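You operate a simulated robot arm through the tools that you are given. There is no shell and no other tool.

You are at the controls of a simulated robot arm. One attempt, no reset.

Task
Crank the raised barrel's door up, then chock it and slide the red knob out.
Fine: red knob in to crank; free the yellow chock to turn it. Where these are worked on the way, their far stop is far enough and under half their travel is too little: red knob, yellow chock.

The check looks at the end state, three seconds after you hand in, the way a careful person would. Anything else that was tipped, shoved, dropped, spilled or broken makes it a failure.

Robot
A 7-joint arm with a two-finger parallel gripper, fixed in place. Base frame: the origin is at the foot of the arm, x ahead of it, y to its left, z up. Units: m, rad, N and s.
Its first joint turns from -2.601 to 2.601 rad. Payload 3.43 kg.
The tool frame sits at the grasp point between the pads (the TCP): z along the fingers, y along the line on which they close. The tips reach 0.03 m beyond it. Largest opening 0.094 m; finger width 0.028, thickness 0.01; the body of the gripper, 0.05 by 0.096 m, starts 0.055 m behind the TCP.
Orientation is that of the tool frame in the base frame, as a unit quaternion [w, x, y, z]. With the fingers straight down and closing along the base's y, the tool's x points along the base's -x, its y along +y and its z along -z.

Tools
- The arm moves only by the tool drive_tool. Its argument "increments" is a list of rows, each a list of 7 numbers: the shift along the base's x, y, z in m, then the turn, a rotation vector about the base's x, y, z in rad, then the finger opening in m, from 0 to 0.094. In form: [[dx, dy, dz, rx, ry, rz, grip], ...]. A call has 1 to 20 rows; each row is the pose to reach, as a shift and turn from the pose commanded when the call began. A row lasts 0.2 s, in which the tool goes at most 0.05 m and 0.15 rad; a call with a longer step from one row to the next is refused whole, and so is a gripper value outside its range. A pose out of reach is approached as far as the arm can. The call stops where the force on the tool passes 90 N (or 10 N more than at its start, if that is more) or the arm is blocked; 0.2 s more then pass. The fingers move at their own pace (about 0.045 m/s each) and stop on an object; they squeeze with about 34 N. The grip force told is the motor's: it shows also when the fingers shut on nothing. Time passes only in rows, and 0.2 s behind the last, so rows that repeat a pose let the fingers close. It gives the time, the measured TCP pose, the force on the tool (base axes), the opening and the grip force at its end, in the units of the frame above (readings bear some noise), with the torque about the TCP (base axes, N m) and any sound that the robot's microphone picked up, and new pictures: "pictures" is both (left out), scene, wrist or none.
- Cameras (640 x 400 px; columns grow to the right, rows downward): "scene" is fixed at [0.2209, 0.6492, 1.0404]; the picture's right is [-0.92, -0.39, 0.00], its down [-0.08, 0.19, -0.98] and it looks along [0.38, -0.90, -0.21] (base axes); focal length 319 px, centre (320, 200). "wrist" rides on the gripper at [0.076, 0.014, -0.102] in the tool frame; the picture's right is [-0.18, 0.98, 0.00], its down [-0.75, -0.14, -0.64] and it looks along [-0.63, -0.12, 0.77] (tool axes); focal length 243 px, centre (320, 200). There is no depth. A picture from a camera that has moved, and an enlarged one, comes with that camera's place and axes in the base frame and with its lens.
- inspect(camera, box): a new picture of the part [left, top, right, bottom] of that camera's present view, enlarged. It takes no simulated time.
- sign_off(): hands the job in; it is judged then, once.

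Nothing tells you positions but the pictures and the camera data. Unless the task says otherwise, let go and move clear before handing in.

The tools are called after "Emit:" by a JSON object that holds its "fn" and its "kwargs". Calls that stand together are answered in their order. drive_tool: Moves the arm, as the interface text tells. Its arguments: {"type":"object","properties":{"increments":{"type":"array"},"pictures":{"type":"string","enum":["both","scene","wrist","none"]}},"required":["increments"]} The other tools are called the same way: inspect (camera, box) takes an enlarged picture of a part of a camera's view; sign_off () hands the job in.

At the start:

```text
clock: 0.0
ee_pos: [0.6817, -0.21, 0.8897]
ee_rot: [0.0, 0.0, 1.0, 0.0]
contact_force: [0.5, 0.7, 0.2]
ft_torque: [-0.05, -0.03, -0.03]
finger_gap: 0.0942
gripper_force: 0.1
```

scene: 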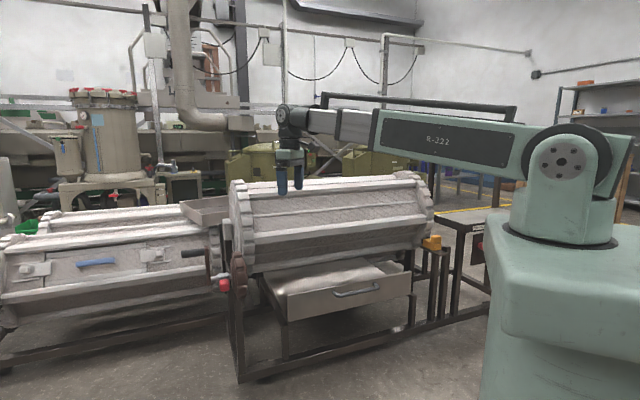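
wrist: 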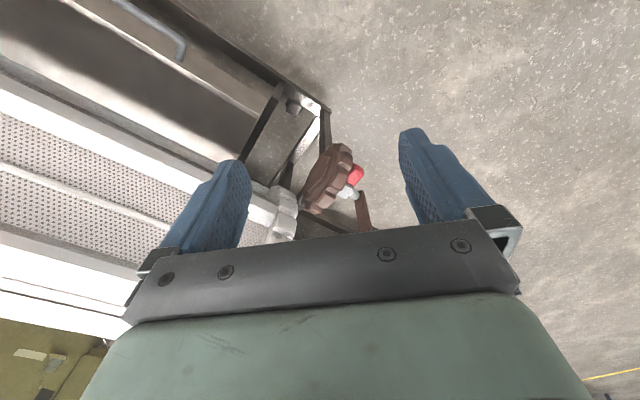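

I see a raised plating barrel in a frame with a red knob at its left end (with a crank/hand wheel) and a yellow part at its right end. I'll look at these closer before moving.

Emit:
{"fn": "inspect", "kwargs": {"camera": "scene", "box": [170, 220, 290, 320]}}

Emit:
{"fn": "inspect", "kwargs": {"camera": "scene", "box": [390, 200, 480, 280]}}

Emit:
{"fn": "inspect", "kwargs": {"camera": "wrist", "box": [240, 80, 400, 250]}}

Emit:
{"fn": "inspect", "kwargs": {"camera": "scene", "box": [200, 140, 460, 390]}}

Emit:
{"fn": "inspect", "kwargs": {"camera": "scene", "box": [0, 200, 240, 340]}}

```text
4.00 times, centred on (230, 270) of scene
camera zoom: at [0.2209, 0.6492, 1.0404], right [-0.92, -0.39, 0.0], down [-0.08, 0.19, -0.98], along [0.38, -0.9, -0.21], focal length 1277 px, centre (680, -80)
```

zoom: 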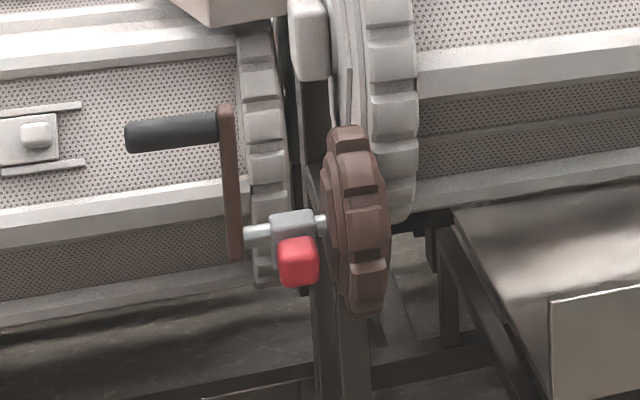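

```text
5.00 times, centred on (435, 240) of scene
camera zoom: at [0.2209, 0.6492, 1.0404], right [-0.92, -0.39, 0.0], down [-0.08, 0.19, -0.98], along [0.38, -0.9, -0.21], focal length 1596 px, centre (-255, 0)
```

zoom: 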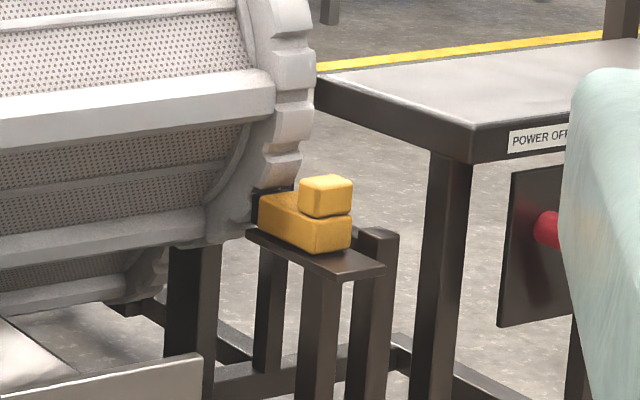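

```text
2.35 times, centred on (320, 165) of wrist
camera zoom: at [0.6057, -0.1962, 0.9921], right [0.18, 0.98, 0.0], down [0.75, -0.14, 0.64], along [0.63, -0.12, -0.77], focal length 571 px, centre (320, 282)
```

zoom: 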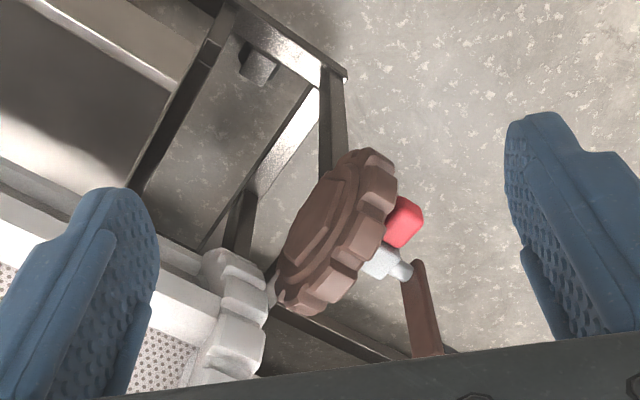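

```text
1.60 times, centred on (330, 265) of scene
camera zoom: at [0.2209, 0.6492, 1.0404], right [-0.92, -0.39, 0.0], down [-0.08, 0.19, -0.98], along [0.38, -0.9, -0.21], focal length 511 px, centre (304, 96)
```

zoom: 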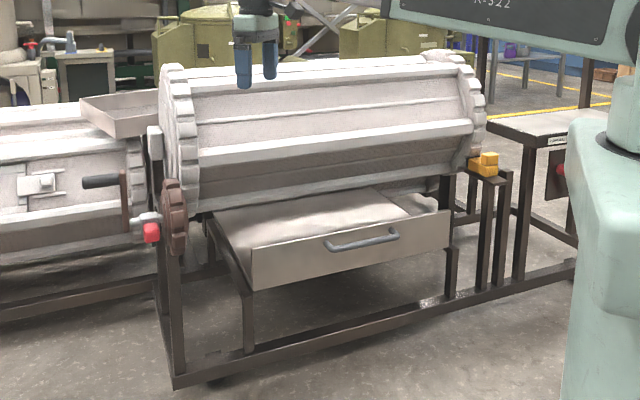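

```text
2.67 times, centred on (120, 270) of scene
camera zoom: at [0.2209, 0.6492, 1.0404], right [-0.92, -0.39, 0.0], down [-0.08, 0.19, -0.98], along [0.38, -0.9, -0.21], focal length 851 px, centre (853, 13)
```

zoom: 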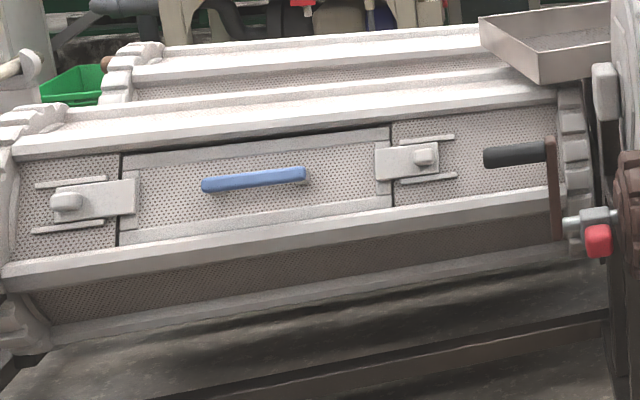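

The red knob and crank sit near (0.94, -0.18, 0.51) at the far end, and the pinion looks out of mesh with the barrel gear. The yellow chock is near (0.28, -0.65, 0.6). I'll move the wrist camera over to look at the chock from a safe distance in front of the barrel.

Emit:
{"fn": "drive_tool", "kwargs": {"increments": [[-0.041, -0.021, 0.003, 0, 0, -0.1, 0.094], [-0.082, -0.042, 0.006, 0, 0, -0.2, 0.094], [-0.123, -0.063, 0.01, 0, 0, -0.3, 0.094], [-0.164, -0.084, 0.01, 0, 0, -0.4, 0.094], [-0.205, -0.105, 0.01, 0, 0, -0.5, 0.094], [-0.246, -0.126, 0.01, 0, 0, -0.6, 0.094], [-0.287, -0.147, 0.01, 0, 0, -0.7, 0.094], [-0.328, -0.168, 0.01, 0, 0, -0.8, 0.094], [-0.369, -0.189, 0.01, 0, 0, -0.9, 0.094], [-0.38, -0.2, 0.01, 0, 0, -0.95, 0.094], [-0.38, -0.2, 0.01, 0, 0, -0.95, 0.094]]}}

```text
clock: 2.4
ee_pos: [0.3096, -0.4242, 0.9024]
ee_rot: [0.0, 0.458, 0.889, 0.0]
contact_force: [-0.3, 0.3, -0.8]
ft_torque: [0.01, -0.03, -0.02]
finger_gap: 0.094
gripper_force: 0.1
out of reach, approached as far as the arm can: row 8, 9, 10, 11
camera wrist: at [0.2766, -0.3544, 1.0057], right [0.91, 0.42, 0.0], down [0.32, -0.7, 0.64], along [0.27, -0.58, -0.77], focal length 243 px, centre (320, 200)
```

scene: 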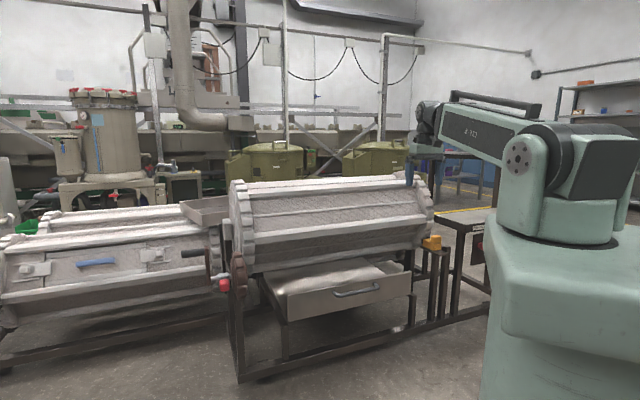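
wrist: 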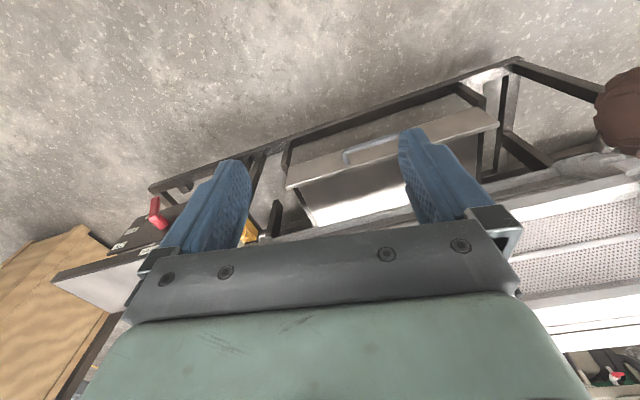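

The chock is half hidden behind the left finger. I'll tilt the tool outward and shift a little toward the chock for a clean view.

Emit:
{"fn": "drive_tool", "kwargs": {"increments": [[-0.02, -0.01, 0.02, -0.1, -0.064, 0, 0.094], [-0.04, -0.03, 0.04, -0.2, -0.13, 0, 0.094], [-0.06, -0.05, 0.05, -0.3, -0.19, 0, 0.094], [-0.08, -0.06, 0.05, -0.4, -0.26, 0, 0.094], [-0.08, -0.06, 0.05, -0.45, -0.29, 0, 0.094], [-0.08, -0.06, 0.05, -0.45, -0.29, 0, 0.094]]}}

```text
clock: 3.8
ee_pos: [0.2503, -0.5491, 0.9735]
ee_rot: [0.23, 0.441, 0.858, -0.132]
contact_force: [1.4, -0.1, -0.4]
ft_torque: [0.01, 0.01, -0.01]
finger_gap: 0.0939
gripper_force: 0.1
out of reach, approached as far as the arm can: row 1, 2, 3, 4, 5, 6
camera wrist: at [0.1954, -0.445, 1.0234], right [0.9, 0.44, 0.07], down [0.09, -0.33, 0.94], along [0.44, -0.84, -0.33], focal length 243 px, centre (320, 200)
```

scene: 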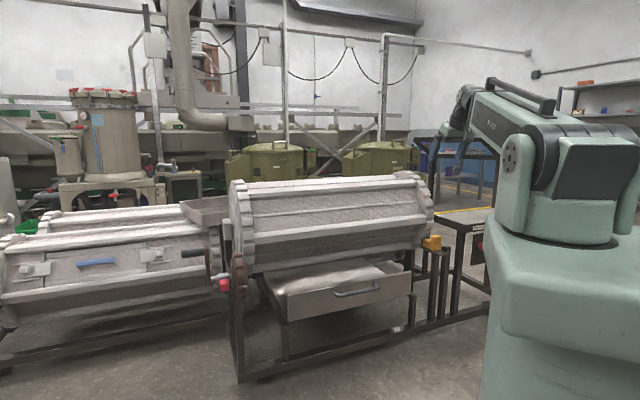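
wrist: 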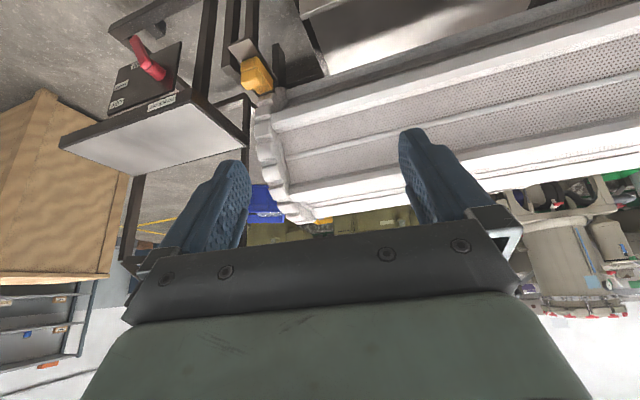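

Emit:
{"fn": "inspect", "kwargs": {"camera": "wrist", "box": [200, 10, 340, 130]}}

Emit:
{"fn": "inspect", "kwargs": {"camera": "wrist", "box": [240, 60, 400, 240]}}

Emit:
{"fn": "inspect", "kwargs": {"camera": "scene", "box": [405, 220, 455, 260]}}

```text
3.33 times, centred on (270, 70) of wrist
camera zoom: at [0.1954, -0.445, 1.0234], right [0.9, 0.44, 0.07], down [0.09, -0.33, 0.94], along [0.44, -0.84, -0.33], focal length 809 px, centre (487, 633)
```

zoom: 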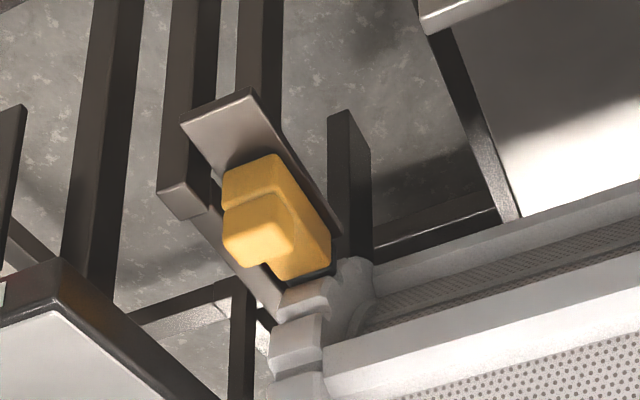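

```text
2.22 times, centred on (320, 150) of wrist
camera zoom: at [0.1954, -0.445, 1.0234], right [0.9, 0.44, 0.07], down [0.09, -0.33, 0.94], along [0.44, -0.84, -0.33], focal length 539 px, centre (320, 311)
```

zoom: 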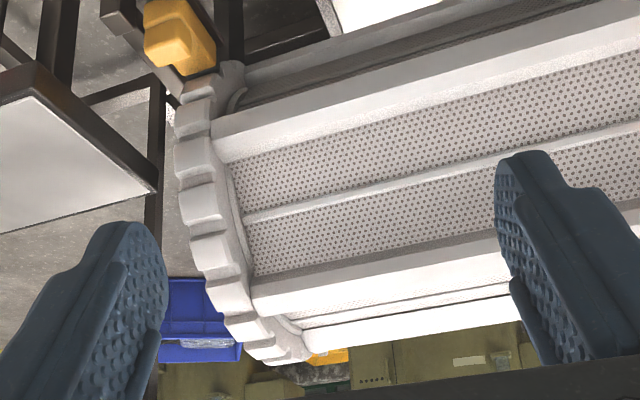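

```text
10.00 times, centred on (430, 240) of scene
camera zoom: at [0.2209, 0.6492, 1.0404], right [-0.92, -0.39, 0.0], down [-0.08, 0.19, -0.98], along [0.38, -0.9, -0.21], focal length 3192 px, centre (-780, -200)
```

zoom: 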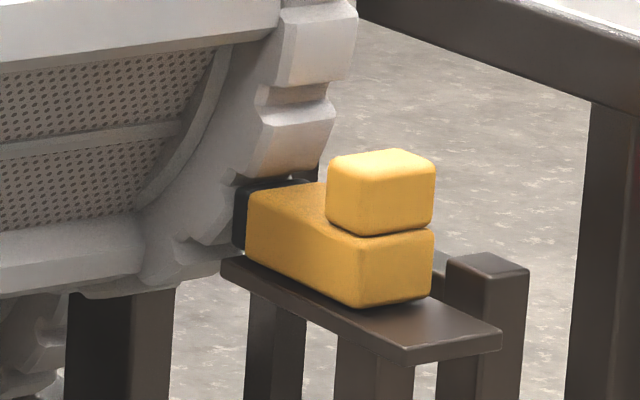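

The chock cube sits near (0.28, -0.94, 0.53) on a short rail that points away from the barrel. The barrel axis runs at about 45° in the base frame. Next I go back to the crank end and look closely at the knob and pinion.

Emit:
{"fn": "drive_tool", "kwargs": {"increments": [[0.034, 0.029, -0.0, 0.001, -0.001, 0.01, 0.094], [0.068, 0.058, -0.02, 0.002, -0.002, 0.02, 0.094], [0.102, 0.087, -0.03, 0.003, -0.003, 0.03, 0.094], [0.136, 0.116, -0.05, 0.004, -0.004, 0.04, 0.094], [0.17, 0.145, -0.06, 0.005, -0.005, 0.05, 0.094], [0.204, 0.174, -0.08, 0.006, -0.006, 0.06, 0.094], [0.238, 0.203, -0.09, 0.007, -0.007, 0.07, 0.094], [0.272, 0.232, -0.11, 0.008, -0.008, 0.08, 0.094], [0.306, 0.261, -0.12, 0.009, -0.009, 0.09, 0.094], [0.34, 0.29, -0.14, 0.01, -0.01, 0.1, 0.094], [0.374, 0.319, -0.15, 0.011, -0.011, 0.12, 0.094], [0.408, 0.348, -0.165, 0.012, -0.012, 0.14, 0.094], [0.442, 0.377, -0.18, 0.014, -0.014, 0.15, 0.094], [0.476, 0.406, -0.19, 0.015, -0.016, 0.16, 0.094], [0.51, 0.435, -0.205, 0.015, -0.018, 0.17, 0.094], [0.54, 0.46, -0.215, 0.016, -0.019, 0.171, 0.094]]}}

```text
clock: 7.2
ee_pos: [0.7911, -0.0896, 0.7599]
ee_rot: [0.245, 0.369, 0.891, -0.101]
contact_force: [0.3, 0.4, -0.6]
ft_torque: [0.0, -0.05, -0.02]
finger_gap: 0.0937
gripper_force: 0.0
out of reach, approached as far as the arm can: row 1, 2, 3, 4, 5, 6, 7, 8, 9
camera wrist: at [0.7186, 0.0038, 0.8099], right [0.81, 0.58, 0.09], down [0.13, -0.33, 0.94], along [0.58, -0.74, -0.34], focal length 243 px, centre (320, 200)
```

scene: 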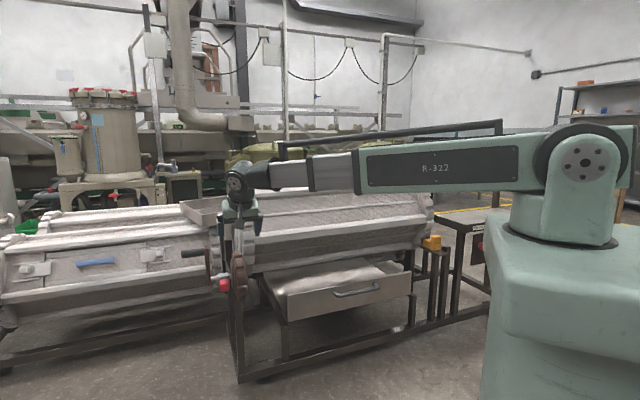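
wrist: 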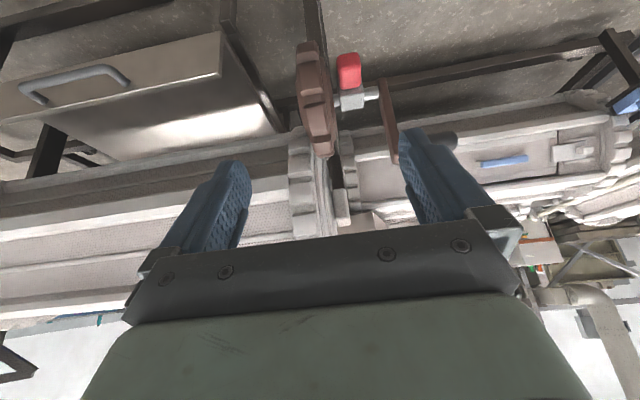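

Emit:
{"fn": "inspect", "kwargs": {"camera": "wrist", "box": [270, 30, 430, 170]}}

Emit:
{"fn": "inspect", "kwargs": {"camera": "scene", "box": [190, 230, 270, 300]}}

```text
2.86 times, centred on (350, 100) of wrist
camera zoom: at [0.7186, 0.0038, 0.8099], right [0.81, 0.58, 0.09], down [0.13, -0.33, 0.94], along [0.58, -0.74, -0.34], focal length 693 px, centre (234, 486)
```

zoom: 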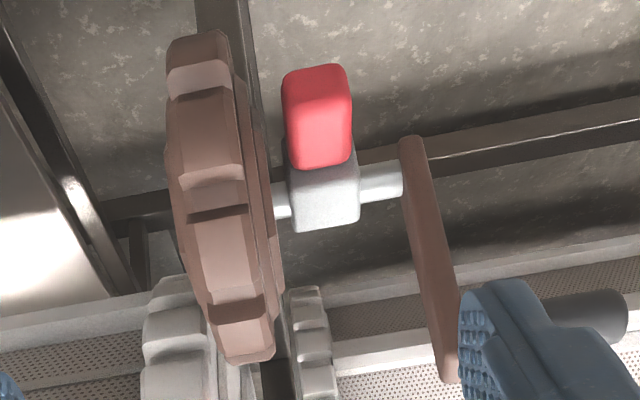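

```text
5.71 times, centred on (230, 265) of scene
camera zoom: at [0.2209, 0.6492, 1.0404], right [-0.92, -0.39, 0.0], down [-0.08, 0.19, -0.98], along [0.38, -0.9, -0.21], focal length 1824 px, centre (834, -171)
```

zoom: 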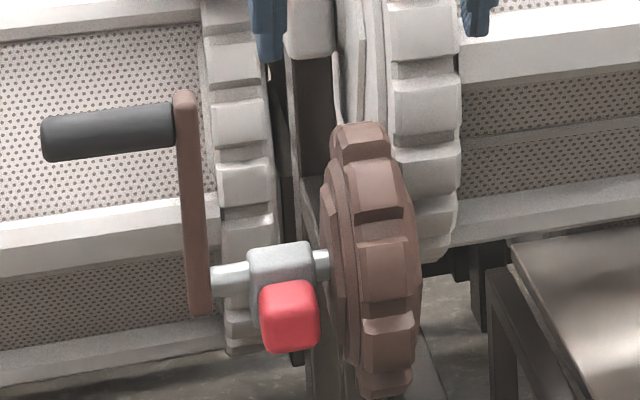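

The pinion sits one gear-width outboard of the barrel gear, so the knob is out now; knob ≈ (0.929, -0.171, 0.518), crank handle ≈ z 0.63. I'll roll the gripper 90° so the fingers pinch perpendicular to the shaft, which suits both knob and crank handle.

Emit:
{"fn": "drive_tool", "kwargs": {"increments": [[0, 0, 0, 0.0473, -0.0473, -0.1126, 0.094], [0, 0, 0, 0.0945, -0.0945, -0.2251, 0.094], [0, 0, 0, 0.1418, -0.1418, -0.3377, 0.094], [0, 0, 0, 0.189, -0.189, -0.4503, 0.094], [0, 0, 0, 0.2363, -0.2363, -0.5629, 0.094], [0, 0, 0, 0.2835, -0.2835, -0.6754, 0.094], [0, 0, 0, 0.3308, -0.3308, -0.788, 0.094], [0, 0, 0, 0.378, -0.378, -0.9006, 0.094], [0, 0, 0, 0.4253, -0.4253, -1.0132, 0.094], [0, 0, 0, 0.4725, -0.4725, -1.1257, 0.094], [0, 0, 0, 0.5198, -0.5198, -1.2383, 0.094], [0, 0, 0, 0.567, -0.567, -1.3509, 0.094]]}}

```text
clock: 9.8
ee_pos: [0.7903, -0.0902, 0.7594]
ee_rot: [0.244, 0.891, 0.368, 0.101]
contact_force: [0.3, -0.1, 0.2]
ft_torque: [-0.01, -0.01, -0.05]
finger_gap: 0.0938
gripper_force: 0.0
camera wrist: at [0.8165, -0.0088, 0.8556], right [0.47, -0.73, 0.5], down [-0.85, -0.21, 0.48], along [-0.24, -0.65, -0.72], focal length 243 px, centre (320, 200)
```

scene: 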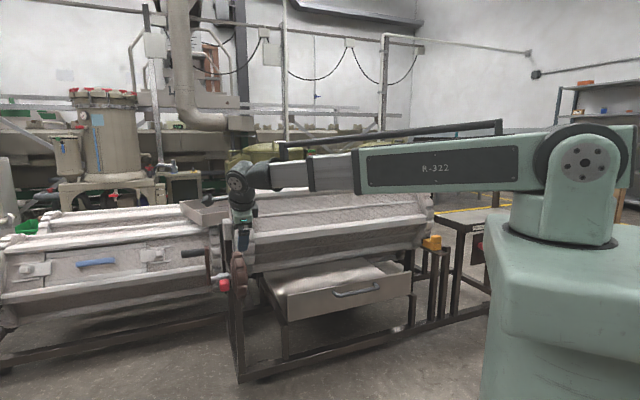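
wrist: 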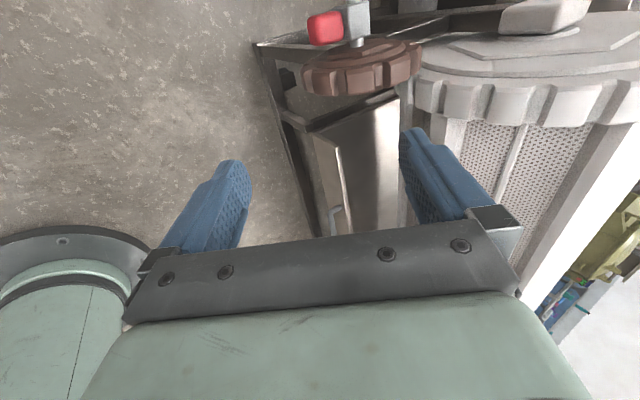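

Emit:
{"fn": "inspect", "kwargs": {"camera": "wrist", "box": [250, 0, 450, 130]}}

```text
3.08 times, centred on (350, 65) of wrist
camera zoom: at [0.8165, -0.0088, 0.8556], right [0.47, -0.73, 0.5], down [-0.85, -0.21, 0.48], along [-0.24, -0.65, -0.72], focal length 746 px, centre (228, 615)
```

zoom: 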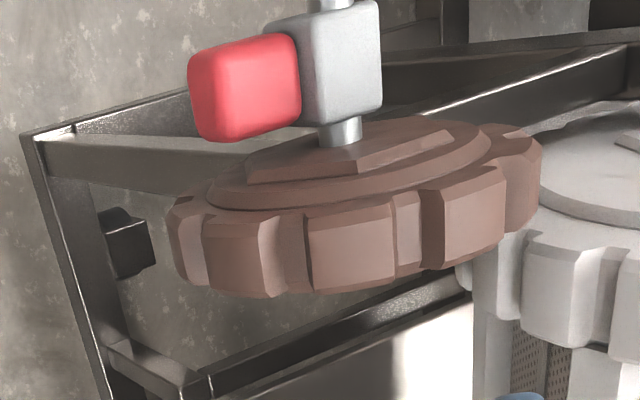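

The knob sits on a collar on the shaft, and pushing it toward the barrel brings the pinion into mesh. I'll close the fingers, tilt to about 60° and bring them down in front of the knob's outboard side.

Emit:
{"fn": "drive_tool", "kwargs": {"increments": [[0.01, 0.01, -0.03, -0.09, -0.09, 0, 0.0], [0.02, 0.02, -0.06, -0.18, -0.18, 0, 0.0], [0.03, 0.03, -0.09, -0.27, -0.27, 0, 0.0], [0.04, 0.04, -0.12, -0.362, -0.362, 0, 0.0], [0.0533, 0.057, -0.159, -0.362, -0.362, 0, 0.0], [0.0533, 0.057, -0.159, -0.362, -0.362, 0, 0.0]]}}

```text
clock: 11.2
ee_pos: [0.8622, -0.057, 0.642]
ee_rot: [0.439, 0.805, 0.359, 0.173]
contact_force: [-0.9, -0.2, -0.3]
ft_torque: [0.0, 0.03, 0.0]
finger_gap: 0.0003
gripper_force: 26.2
out of reach, approached as far as the arm can: row 4, 5, 6
camera wrist: at [0.86, 0.0532, 0.7089], right [0.29, -0.48, 0.82], down [-0.96, -0.13, 0.27], along [-0.03, -0.87, -0.5], focal length 243 px, centre (320, 200)
```

scene: 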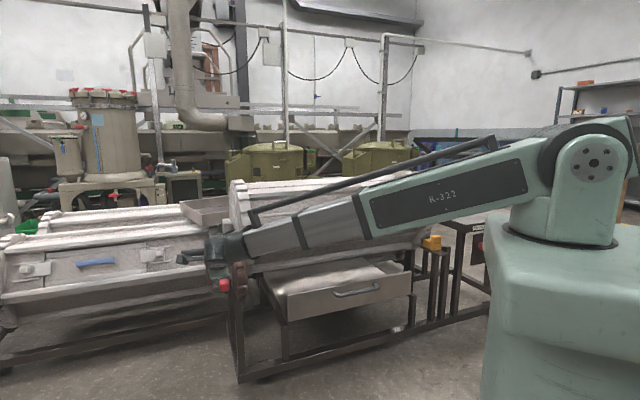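
wrist: 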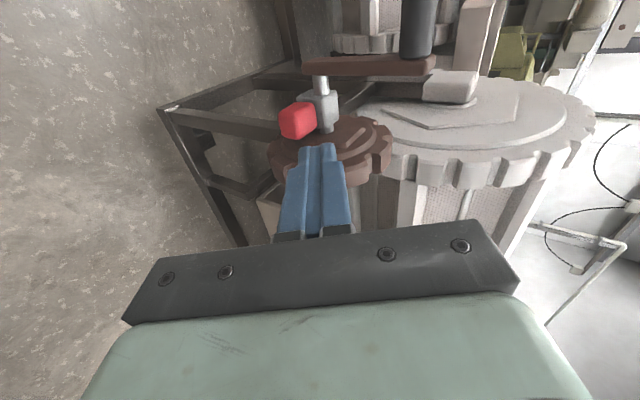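

Emit:
{"fn": "drive_tool", "kwargs": {"increments": [[0.018, -0.016, -0.028, 0, 0, 0, 0.0], [0.036, -0.032, -0.056, 0, 0, 0, 0.0], [0.052, -0.048, -0.085, 0, 0, 0, 0.0], [0.06, -0.054, -0.11, 0, 0, 0, 0.0], [0.06, -0.054, -0.115, 0, 0, 0, 0.0]]}}

Emit:
{"fn": "inspect", "kwargs": {"camera": "scene", "box": [170, 220, 290, 320]}}

Emit:
{"fn": "inspect", "kwargs": {"camera": "wrist", "box": [240, 20, 480, 240]}}

```text
clock: 12.4
ee_pos: [0.93, -0.1201, 0.5408]
ee_rot: [0.427, 0.808, 0.37, 0.165]
contact_force: [-0.2, -0.6, -0.2]
ft_torque: [0.0, -0.02, 0.01]
finger_gap: 0.0
gripper_force: 33.4
out of reach, approached as far as the arm can: row 2, 3, 4, 5
camera wrist: at [0.9277, -0.0107, 0.609], right [0.32, -0.49, 0.81], down [-0.95, -0.14, 0.29], along [-0.03, -0.86, -0.51], focal length 243 px, centre (320, 200)
```

scene: 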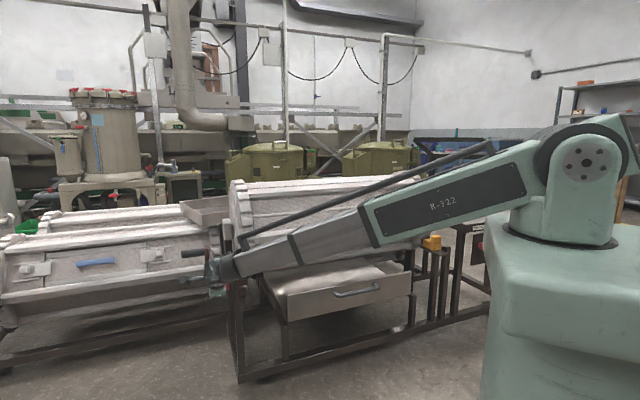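
wrist: 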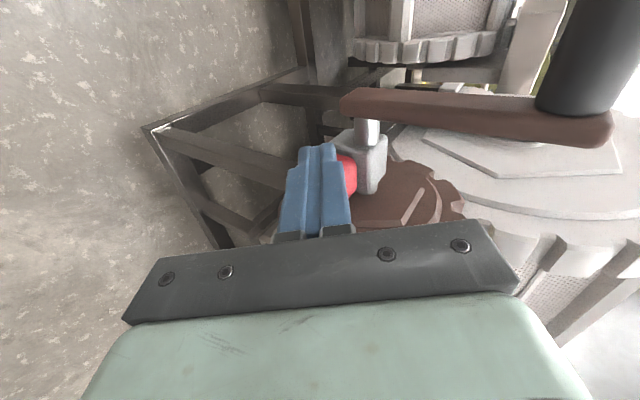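

```text
4.00 times, centred on (230, 270) of scene
camera zoom: at [0.2209, 0.6492, 1.0404], right [-0.92, -0.39, 0.0], down [-0.08, 0.19, -0.98], along [0.38, -0.9, -0.21], focal length 1277 px, centre (680, -80)
```

zoom: 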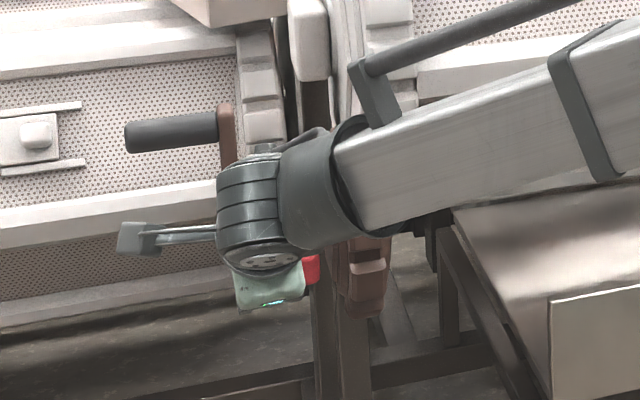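

```text
1.82 times, centred on (360, 130) of wrist
camera zoom: at [0.9277, -0.0107, 0.609], right [0.32, -0.49, 0.81], down [-0.95, -0.14, 0.29], along [-0.03, -0.86, -0.51], focal length 441 px, centre (247, 327)
```

zoom: 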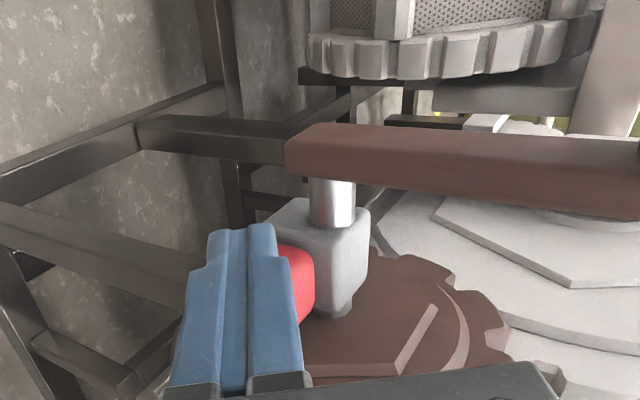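

The closed fingers are just outboard of the knob's side face. I'll go slightly deeper and then push along the shaft toward the barrel until it stops.

Emit:
{"fn": "drive_tool", "kwargs": {"increments": [[0.008, -0.008, -0.008, 0, 0, 0, 0.0], [0.001, -0.015, -0.008, 0, 0, 0, 0.0], [-0.006, -0.022, -0.008, 0, 0, 0, 0.0], [-0.013, -0.029, -0.008, 0, 0, 0, 0.0], [-0.02, -0.036, -0.008, 0, 0, 0, 0.0], [-0.027, -0.043, -0.008, 0, 0, 0, 0.0]]}}

Emit:
{"fn": "inspect", "kwargs": {"camera": "wrist", "box": [240, 20, 480, 240]}}

```text
clock: 13.8
ee_pos: [0.9054, -0.1683, 0.5419]
ee_rot: [0.432, 0.808, 0.364, 0.168]
contact_force: [0.0, -0.4, 0.8]
ft_torque: [0.01, 0.0, -0.03]
finger_gap: 0.0
gripper_force: 33.2
out of reach, approached as far as the arm can: row 1, 2, 3, 4, 5, 6
camera wrist: at [0.9037, -0.0584, 0.6097], right [0.31, -0.49, 0.82], down [-0.95, -0.13, 0.28], along [-0.03, -0.86, -0.51], focal length 243 px, centre (320, 200)
```

scene: 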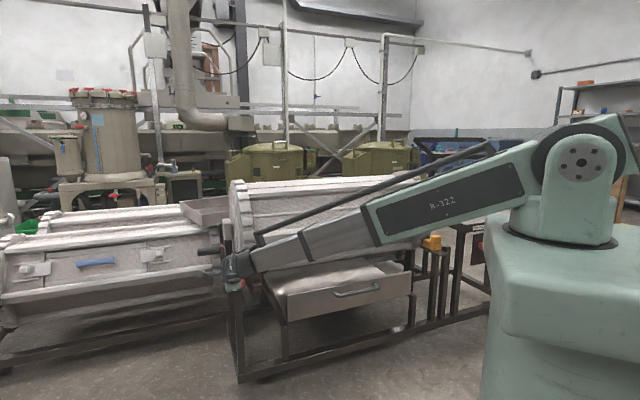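
wrist: 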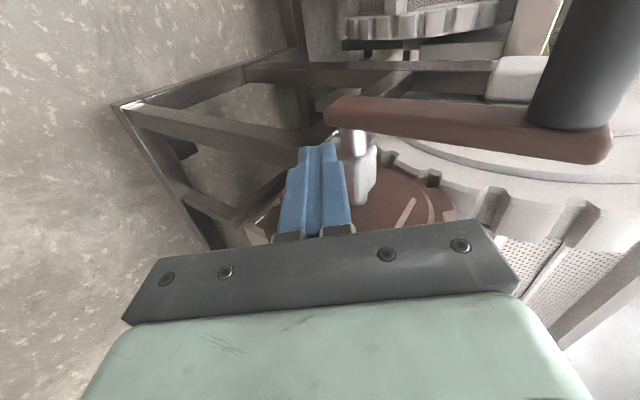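

```text
1.82 times, centred on (360, 130) of wrist
camera zoom: at [0.9037, -0.0584, 0.6097], right [0.31, -0.49, 0.82], down [-0.95, -0.13, 0.28], along [-0.03, -0.86, -0.51], focal length 441 px, centre (247, 327)
```

zoom: 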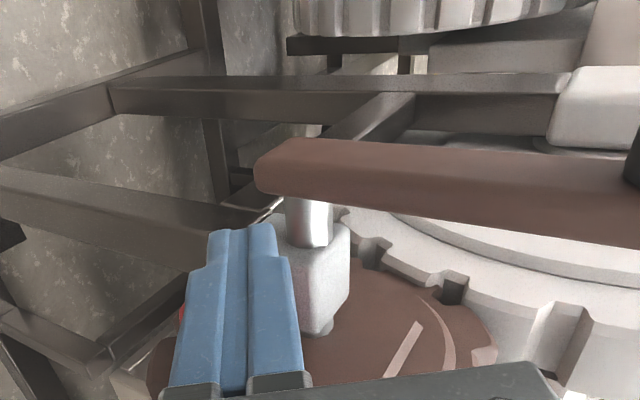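

The pinion has slid in and is now in line with the gear. I'll keep pushing gently to find the stop.

Emit:
{"fn": "drive_tool", "kwargs": {"increments": [[-0.0035, -0.0035, 0, 0, 0, 0, 0.0], [-0.007, -0.007, 0, 0, 0, 0, 0.0], [-0.0105, -0.0105, 0, 0, 0, 0, 0.0], [-0.014, -0.014, 0, 0, 0, 0, 0.0], [-0.0175, -0.0175, 0, 0, 0, 0, 0.0], [-0.021, -0.021, 0, 0, 0, 0, 0.0]]}}

Emit:
{"fn": "inspect", "kwargs": {"camera": "wrist", "box": [240, 20, 480, 240]}}

```text
clock: 15.0
ee_pos: [0.9022, -0.1754, 0.5488]
ee_rot: [0.429, 0.801, 0.372, 0.19]
contact_force: [6.3, 13.1, -2.0]
ft_torque: [0.32, -0.11, 0.12]
finger_gap: 0.0
gripper_force: 33.1
out of reach, approached as far as the arm can: row 1, 2, 3, 4, 5
stopped in row 5: the force on the tool passed its limit at 94 N (the readings are from after the stop); the commanded pose is now the measured one
camera wrist: at [0.8948, -0.0668, 0.6166], right [0.3, -0.49, 0.82], down [-0.95, -0.17, 0.25], along [0.02, -0.86, -0.52], focal length 243 px, centre (320, 200)
```

scene: 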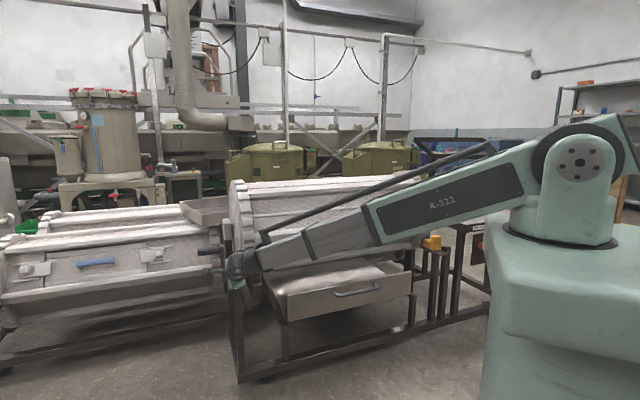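
wrist: 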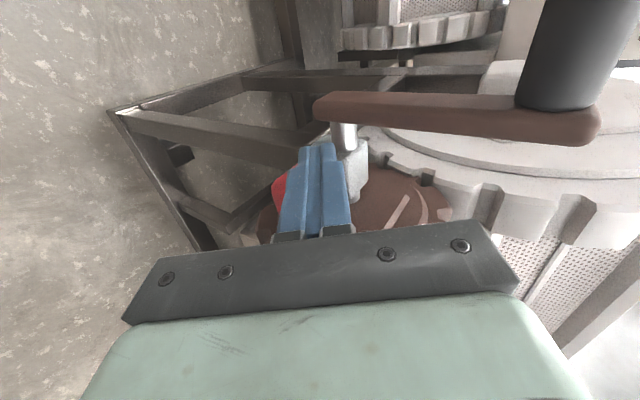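

```text
1.82 times, centred on (360, 130) of wrist
camera zoom: at [0.8948, -0.0668, 0.6166], right [0.3, -0.49, 0.82], down [-0.95, -0.17, 0.25], along [0.02, -0.86, -0.52], focal length 441 px, centre (247, 327)
```

zoom: 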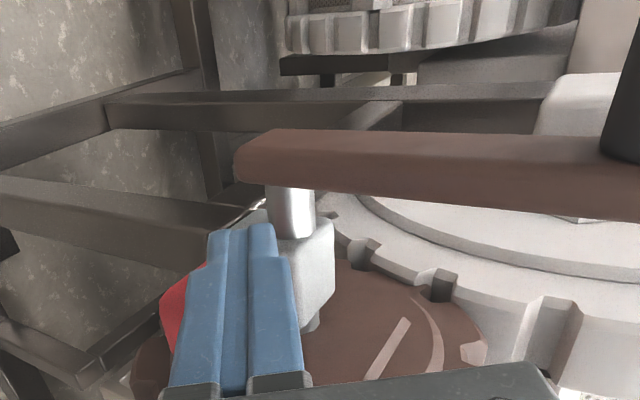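

The knob is at its inner stop and the pinion is meshed. Now I back away from the knob and retreat along the finger axis.

Emit:
{"fn": "drive_tool", "kwargs": {"increments": [[0.01, 0.01, 0, 0, 0, 0, 0.0], [0.017, 0.017, 0, 0, 0, 0, 0.0], [-0.008, 0.042, 0.03, 0, 0, 0, 0.0], [-0.033, 0.067, 0.06, 0, 0, 0, 0.0], [-0.058, 0.092, 0.09, 0, 0, 0, 0.02], [-0.07, 0.1, 0.12, 0, 0, 0, 0.04], [-0.08, 0.1, 0.15, 0, 0, 0, 0.06]]}}

Emit:
{"fn": "inspect", "kwargs": {"camera": "scene", "box": [170, 220, 290, 320]}}

```text
clock: 16.6
ee_pos: [0.8208, -0.0774, 0.6979]
ee_rot: [0.431, 0.801, 0.371, 0.187]
contact_force: [-1.2, 0.0, 0.7]
ft_torque: [-0.05, 0.01, -0.01]
finger_gap: 0.06
gripper_force: 0.0
camera wrist: at [0.8136, 0.0318, 0.7667], right [0.3, -0.49, 0.82], down [-0.95, -0.17, 0.26], along [0.01, -0.86, -0.51], focal length 243 px, centre (320, 200)
```

scene: 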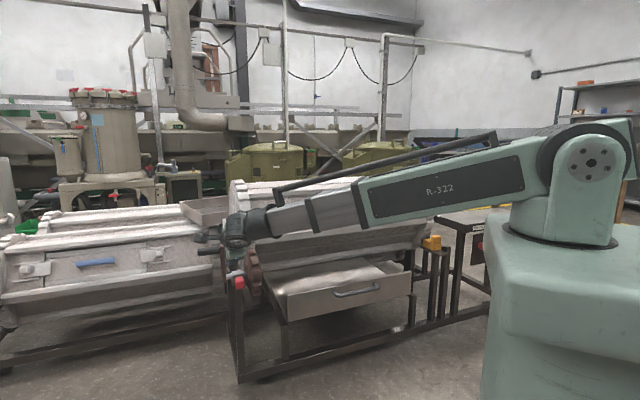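
wrist: 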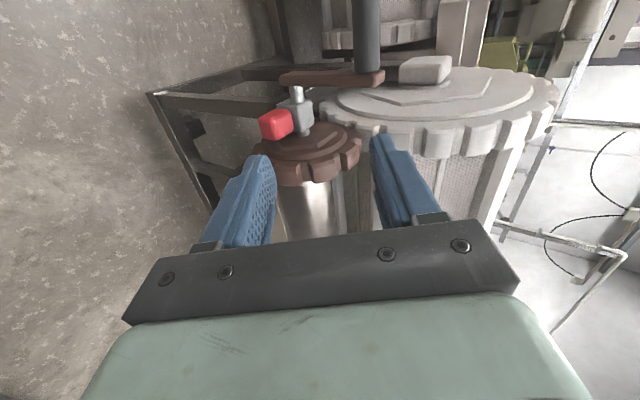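

```text
4.00 times, centred on (230, 270) of scene
camera zoom: at [0.2209, 0.6492, 1.0404], right [-0.92, -0.39, 0.0], down [-0.08, 0.19, -0.98], along [0.38, -0.9, -0.21], focal length 1277 px, centre (680, -80)
```

zoom: 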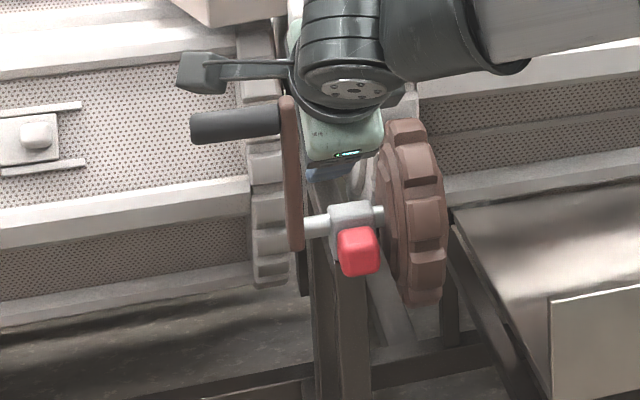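

Knob in, pinion meshed. Now I travel along the front of the barrel to the chock, unrolling the gripper so the fingers close along the barrel axis.

Emit:
{"fn": "drive_tool", "kwargs": {"increments": [[-0.032, -0.034, 0.01, -0.0512, 0.0617, 0.0621, 0.06], [-0.064, -0.067, 0.02, -0.1024, 0.1233, 0.1242, 0.06], [-0.096, -0.101, 0.03, -0.1537, 0.185, 0.1863, 0.06], [-0.127, -0.134, 0.04, -0.2049, 0.2467, 0.2484, 0.06], [-0.159, -0.168, 0.05, -0.2561, 0.3083, 0.3105, 0.06], [-0.191, -0.202, 0.05, -0.3073, 0.37, 0.3726, 0.06], [-0.223, -0.235, 0.05, -0.3585, 0.4317, 0.4347, 0.06], [-0.255, -0.269, 0.05, -0.4098, 0.4933, 0.4968, 0.06], [-0.287, -0.302, 0.05, -0.461, 0.555, 0.5589, 0.06], [-0.319, -0.336, 0.05, -0.5122, 0.6167, 0.621, 0.06], [-0.35, -0.37, 0.05, -0.5634, 0.6783, 0.6831, 0.06], [-0.382, -0.403, 0.05, -0.6146, 0.74, 0.7452, 0.06], [-0.414, -0.437, 0.05, -0.6659, 0.8017, 0.8073, 0.06], [-0.446, -0.47, 0.05, -0.7171, 0.8633, 0.8694, 0.06], [-0.478, -0.504, 0.05, -0.7683, 0.925, 0.9315, 0.06], [-0.51, -0.538, 0.05, -0.7683, 0.925, 0.9315, 0.06], [-0.541, -0.571, 0.05, -0.7683, 0.925, 0.9315, 0.06], [-0.573, -0.605, 0.05, -0.7683, 0.925, 0.9315, 0.06], [-0.605, -0.638, 0.05, -0.7683, 0.925, 0.9315, 0.06], [-0.637, -0.672, 0.05, -0.7683, 0.925, 0.9315, 0.06]]}}

```text
clock: 20.8
ee_pos: [0.1834, -0.7501, 0.7472]
ee_rot: [0.356, 0.353, 0.853, -0.147]
contact_force: [0.1, 0.2, -0.1]
ft_torque: [-0.01, -0.02, 0.0]
finger_gap: 0.0601
gripper_force: 0.0
out of reach, approached as far as the arm can: row 7, 8, 9, 10, 11, 12, 13
camera wrist: at [0.1048, -0.651, 0.7659], right [0.79, 0.6, 0.13], down [-0.05, -0.15, 0.99], along [0.62, -0.78, -0.09], focal length 243 px, centre (320, 200)
```

scene: 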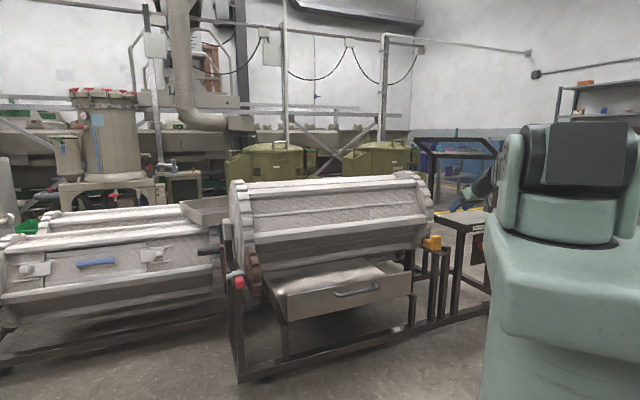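
wrist: 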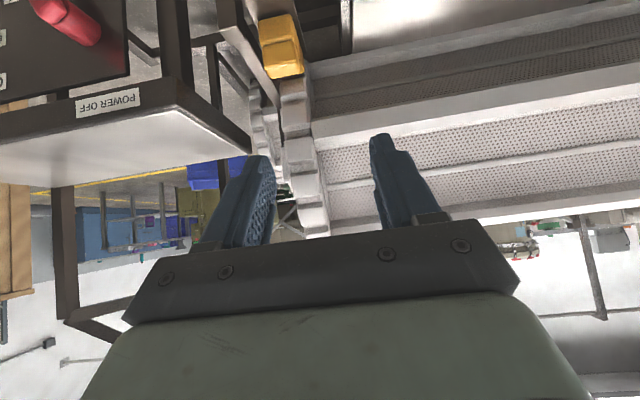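

Emit:
{"fn": "inspect", "kwargs": {"camera": "wrist", "box": [200, 0, 360, 110]}}

Emit:
{"fn": "inspect", "kwargs": {"camera": "scene", "box": [400, 160, 520, 300]}}

```text
3.64 times, centred on (280, 55) of wrist
camera zoom: at [0.1048, -0.651, 0.7659], right [0.79, 0.6, 0.13], down [-0.05, -0.15, 0.99], along [0.62, -0.78, -0.09], focal length 882 px, centre (466, 727)
```

zoom: 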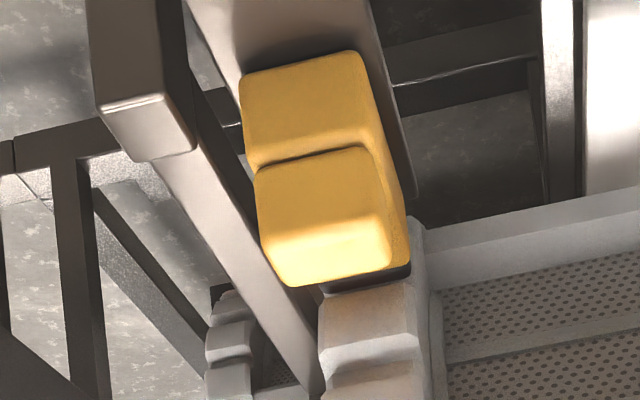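

```text
2.86 times, centred on (460, 230) of scene
camera zoom: at [0.2209, 0.6492, 1.0404], right [-0.92, -0.39, 0.0], down [-0.08, 0.19, -0.98], along [0.38, -0.9, -0.21], focal length 912 px, centre (-80, 114)
```

zoom: 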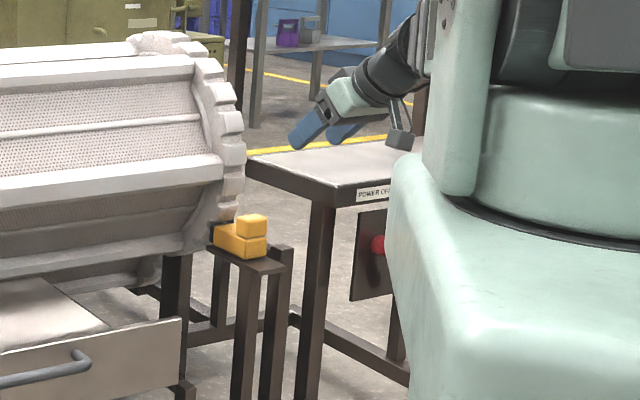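

The table with the power-off lever lies to the right of the chock (edge at about 0.1 m clearance) and a frame post stands beside the rail, so I approach the cube carefully along the 45° finger axis. First a pre-grasp pose 8 cm short.

Emit:
{"fn": "drive_tool", "kwargs": {"increments": [[0.012, -0.026, -0.031, 0, 0, 0, 0.075], [0.024, -0.052, -0.062, 0, 0, 0, 0.075], [0.036, -0.078, -0.093, 0, 0, 0, 0.075], [0.048, -0.104, -0.124, 0, 0, 0, 0.075], [0.058, -0.13, -0.157, 0, 0, 0, 0.075], [0.058, -0.13, -0.157, 0, 0, 0, 0.075]]}}

Emit:
{"fn": "inspect", "kwargs": {"camera": "wrist", "box": [200, 0, 440, 240]}}

Emit:
{"fn": "inspect", "kwargs": {"camera": "scene", "box": [400, 180, 480, 270]}}

```text
clock: 22.2
ee_pos: [0.242, -0.8796, 0.5908]
ee_rot: [0.357, 0.352, 0.853, -0.147]
contact_force: [-0.3, 0.7, 0.2]
ft_torque: [0.01, -0.02, -0.01]
finger_gap: 0.0748
gripper_force: 0.1
camera wrist: at [0.1629, -0.7799, 0.6093], right [0.79, 0.6, 0.13], down [-0.05, -0.15, 0.99], along [0.62, -0.78, -0.09], focal length 243 px, centre (320, 200)
```

scene: 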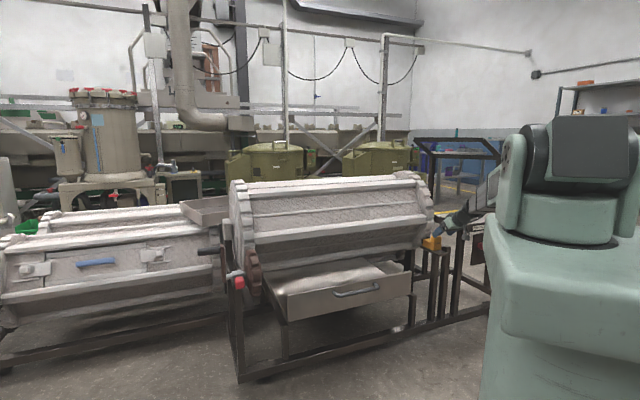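
wrist: 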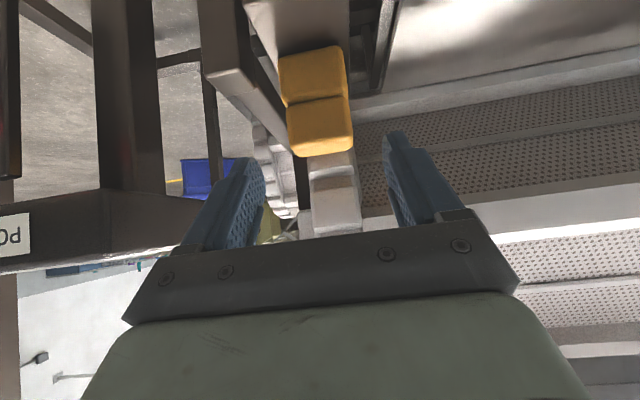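

```text
1.67 times, centred on (320, 120) of wrist
camera zoom: at [0.1629, -0.7799, 0.6093], right [0.79, 0.6, 0.13], down [-0.05, -0.15, 0.99], along [0.62, -0.78, -0.09], focal length 404 px, centre (320, 333)
```

zoom: 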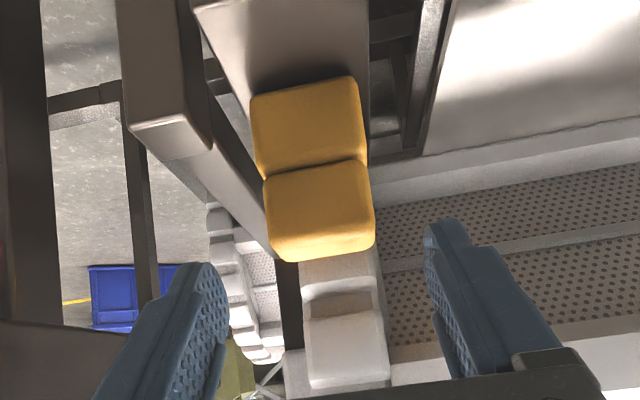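

```text
4.44 times, centred on (440, 225) of scene
camera zoom: at [0.2209, 0.6492, 1.0404], right [-0.92, -0.39, 0.0], down [-0.08, 0.19, -0.98], along [0.38, -0.9, -0.21], focal length 1418 px, centre (-213, 89)
```

zoom: 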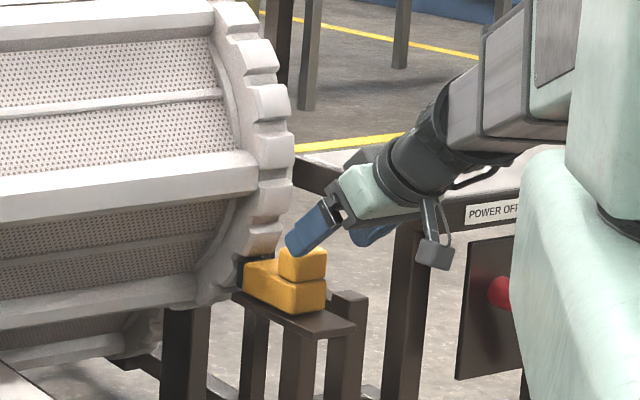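

The cube is exactly in line with the grasp point. I advance 8 cm along the finger axis and close.

Emit:
{"fn": "drive_tool", "kwargs": {"increments": [[0.01, -0.01, -0.0142, 0, 0, 0, 0.075], [0.02, -0.02, -0.0283, 0, 0, 0, 0.075], [0.03, -0.03, -0.0425, 0, 0, 0, 0.075], [0.039, -0.039, -0.0555, 0, 0, 0, 0.075], [0.039, -0.039, -0.0555, 0, 0, 0, 0.02], [0.039, -0.039, -0.0555, 0, 0, 0, 0.02], [0.039, -0.039, -0.0555, 0, 0, 0, 0.02], [0.039, -0.039, -0.0555, 0, 0, 0, 0.02]]}}

Emit:
{"fn": "inspect", "kwargs": {"camera": "scene", "box": [400, 180, 480, 270]}}

```text
clock: 24.0
ee_pos: [0.2815, -0.9178, 0.5364]
ee_rot: [0.356, 0.353, 0.853, -0.147]
contact_force: [2.3, 1.8, -0.6]
ft_torque: [-0.36, -0.16, -0.16]
finger_gap: 0.0499
gripper_force: 45.3
camera wrist: at [0.2023, -0.8185, 0.5545], right [0.79, 0.6, 0.13], down [-0.05, -0.15, 0.99], along [0.62, -0.78, -0.09], focal length 243 px, centre (320, 200)
```

scene: 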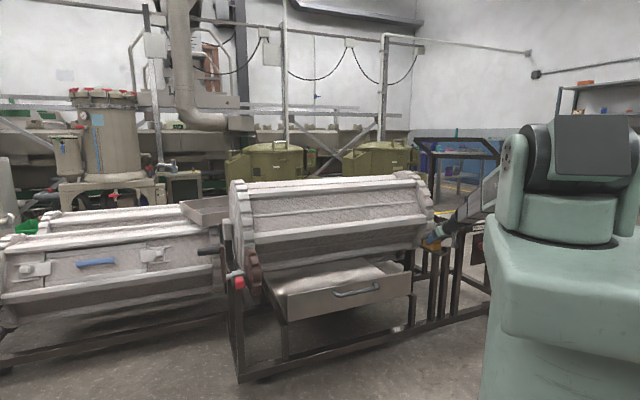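
wrist: 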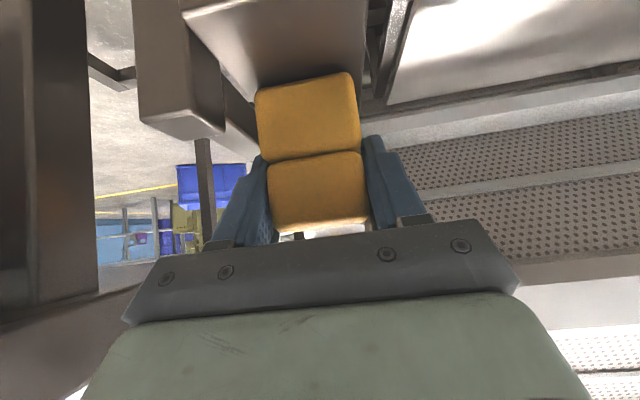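

```text
4.44 times, centred on (440, 225) of scene
camera zoom: at [0.2209, 0.6492, 1.0404], right [-0.92, -0.39, 0.0], down [-0.08, 0.19, -0.98], along [0.38, -0.9, -0.21], focal length 1418 px, centre (-213, 89)
```

zoom: 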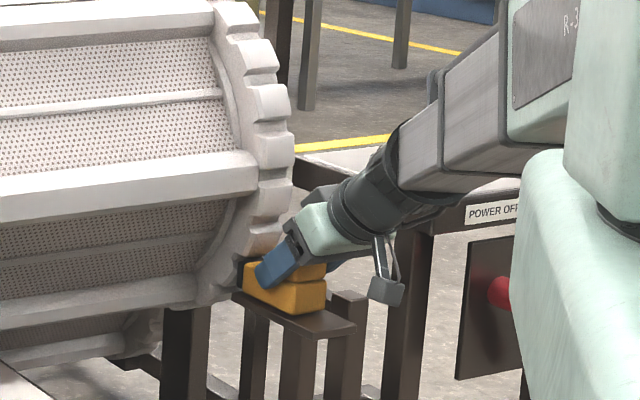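

The cube is gripped (0.05 m wide). Now I pull the chock straight out along its rail, away from the barrel, until its stop.

Emit:
{"fn": "drive_tool", "kwargs": {"increments": [[-0.005, 0.005, 0, 0, 0, 0, 0.02], [-0.01, 0.01, 0, 0, 0, 0, 0.02], [-0.016, 0.016, 0, 0, 0, 0, 0.02], [-0.022, 0.022, 0, 0, 0, 0, 0.02], [-0.028, 0.028, 0, 0, 0, 0, 0.02], [-0.034, 0.034, 0, 0, 0, 0, 0.02]]}}

Emit:
{"fn": "inspect", "kwargs": {"camera": "scene", "box": [400, 180, 480, 270]}}

```text
clock: 25.4
ee_pos: [0.2496, -0.886, 0.5359]
ee_rot: [0.358, 0.353, 0.852, -0.147]
contact_force: [36.7, -22.1, -1.2]
ft_torque: [-0.02, 0.42, -0.48]
finger_gap: 0.0507
gripper_force: 44.8
camera wrist: at [0.1705, -0.7866, 0.5543], right [0.79, 0.6, 0.13], down [-0.05, -0.15, 0.99], along [0.62, -0.78, -0.09], focal length 243 px, centre (320, 200)
```

scene: 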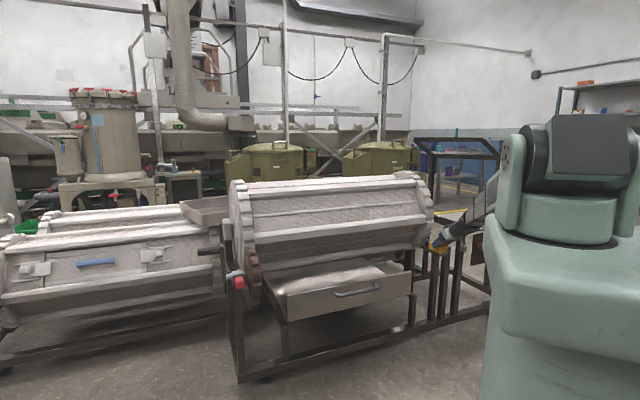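
wrist: 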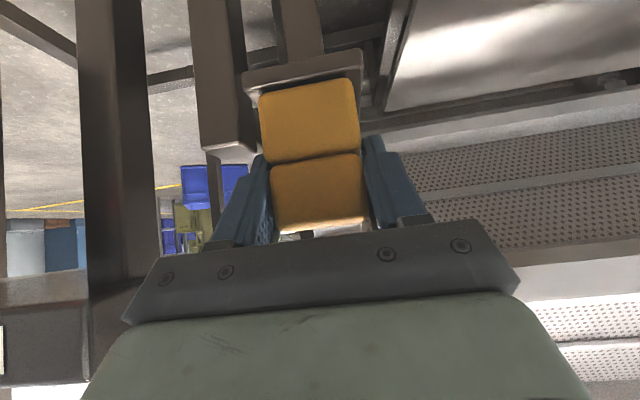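

```text
4.44 times, centred on (440, 225) of scene
camera zoom: at [0.2209, 0.6492, 1.0404], right [-0.92, -0.39, 0.0], down [-0.08, 0.19, -0.98], along [0.38, -0.9, -0.21], focal length 1418 px, centre (-213, 89)
```

zoom: 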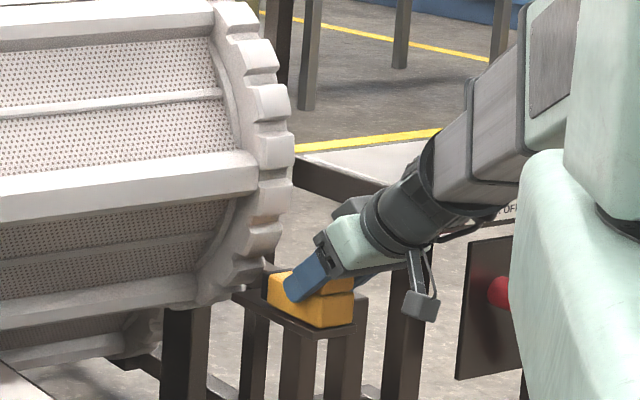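

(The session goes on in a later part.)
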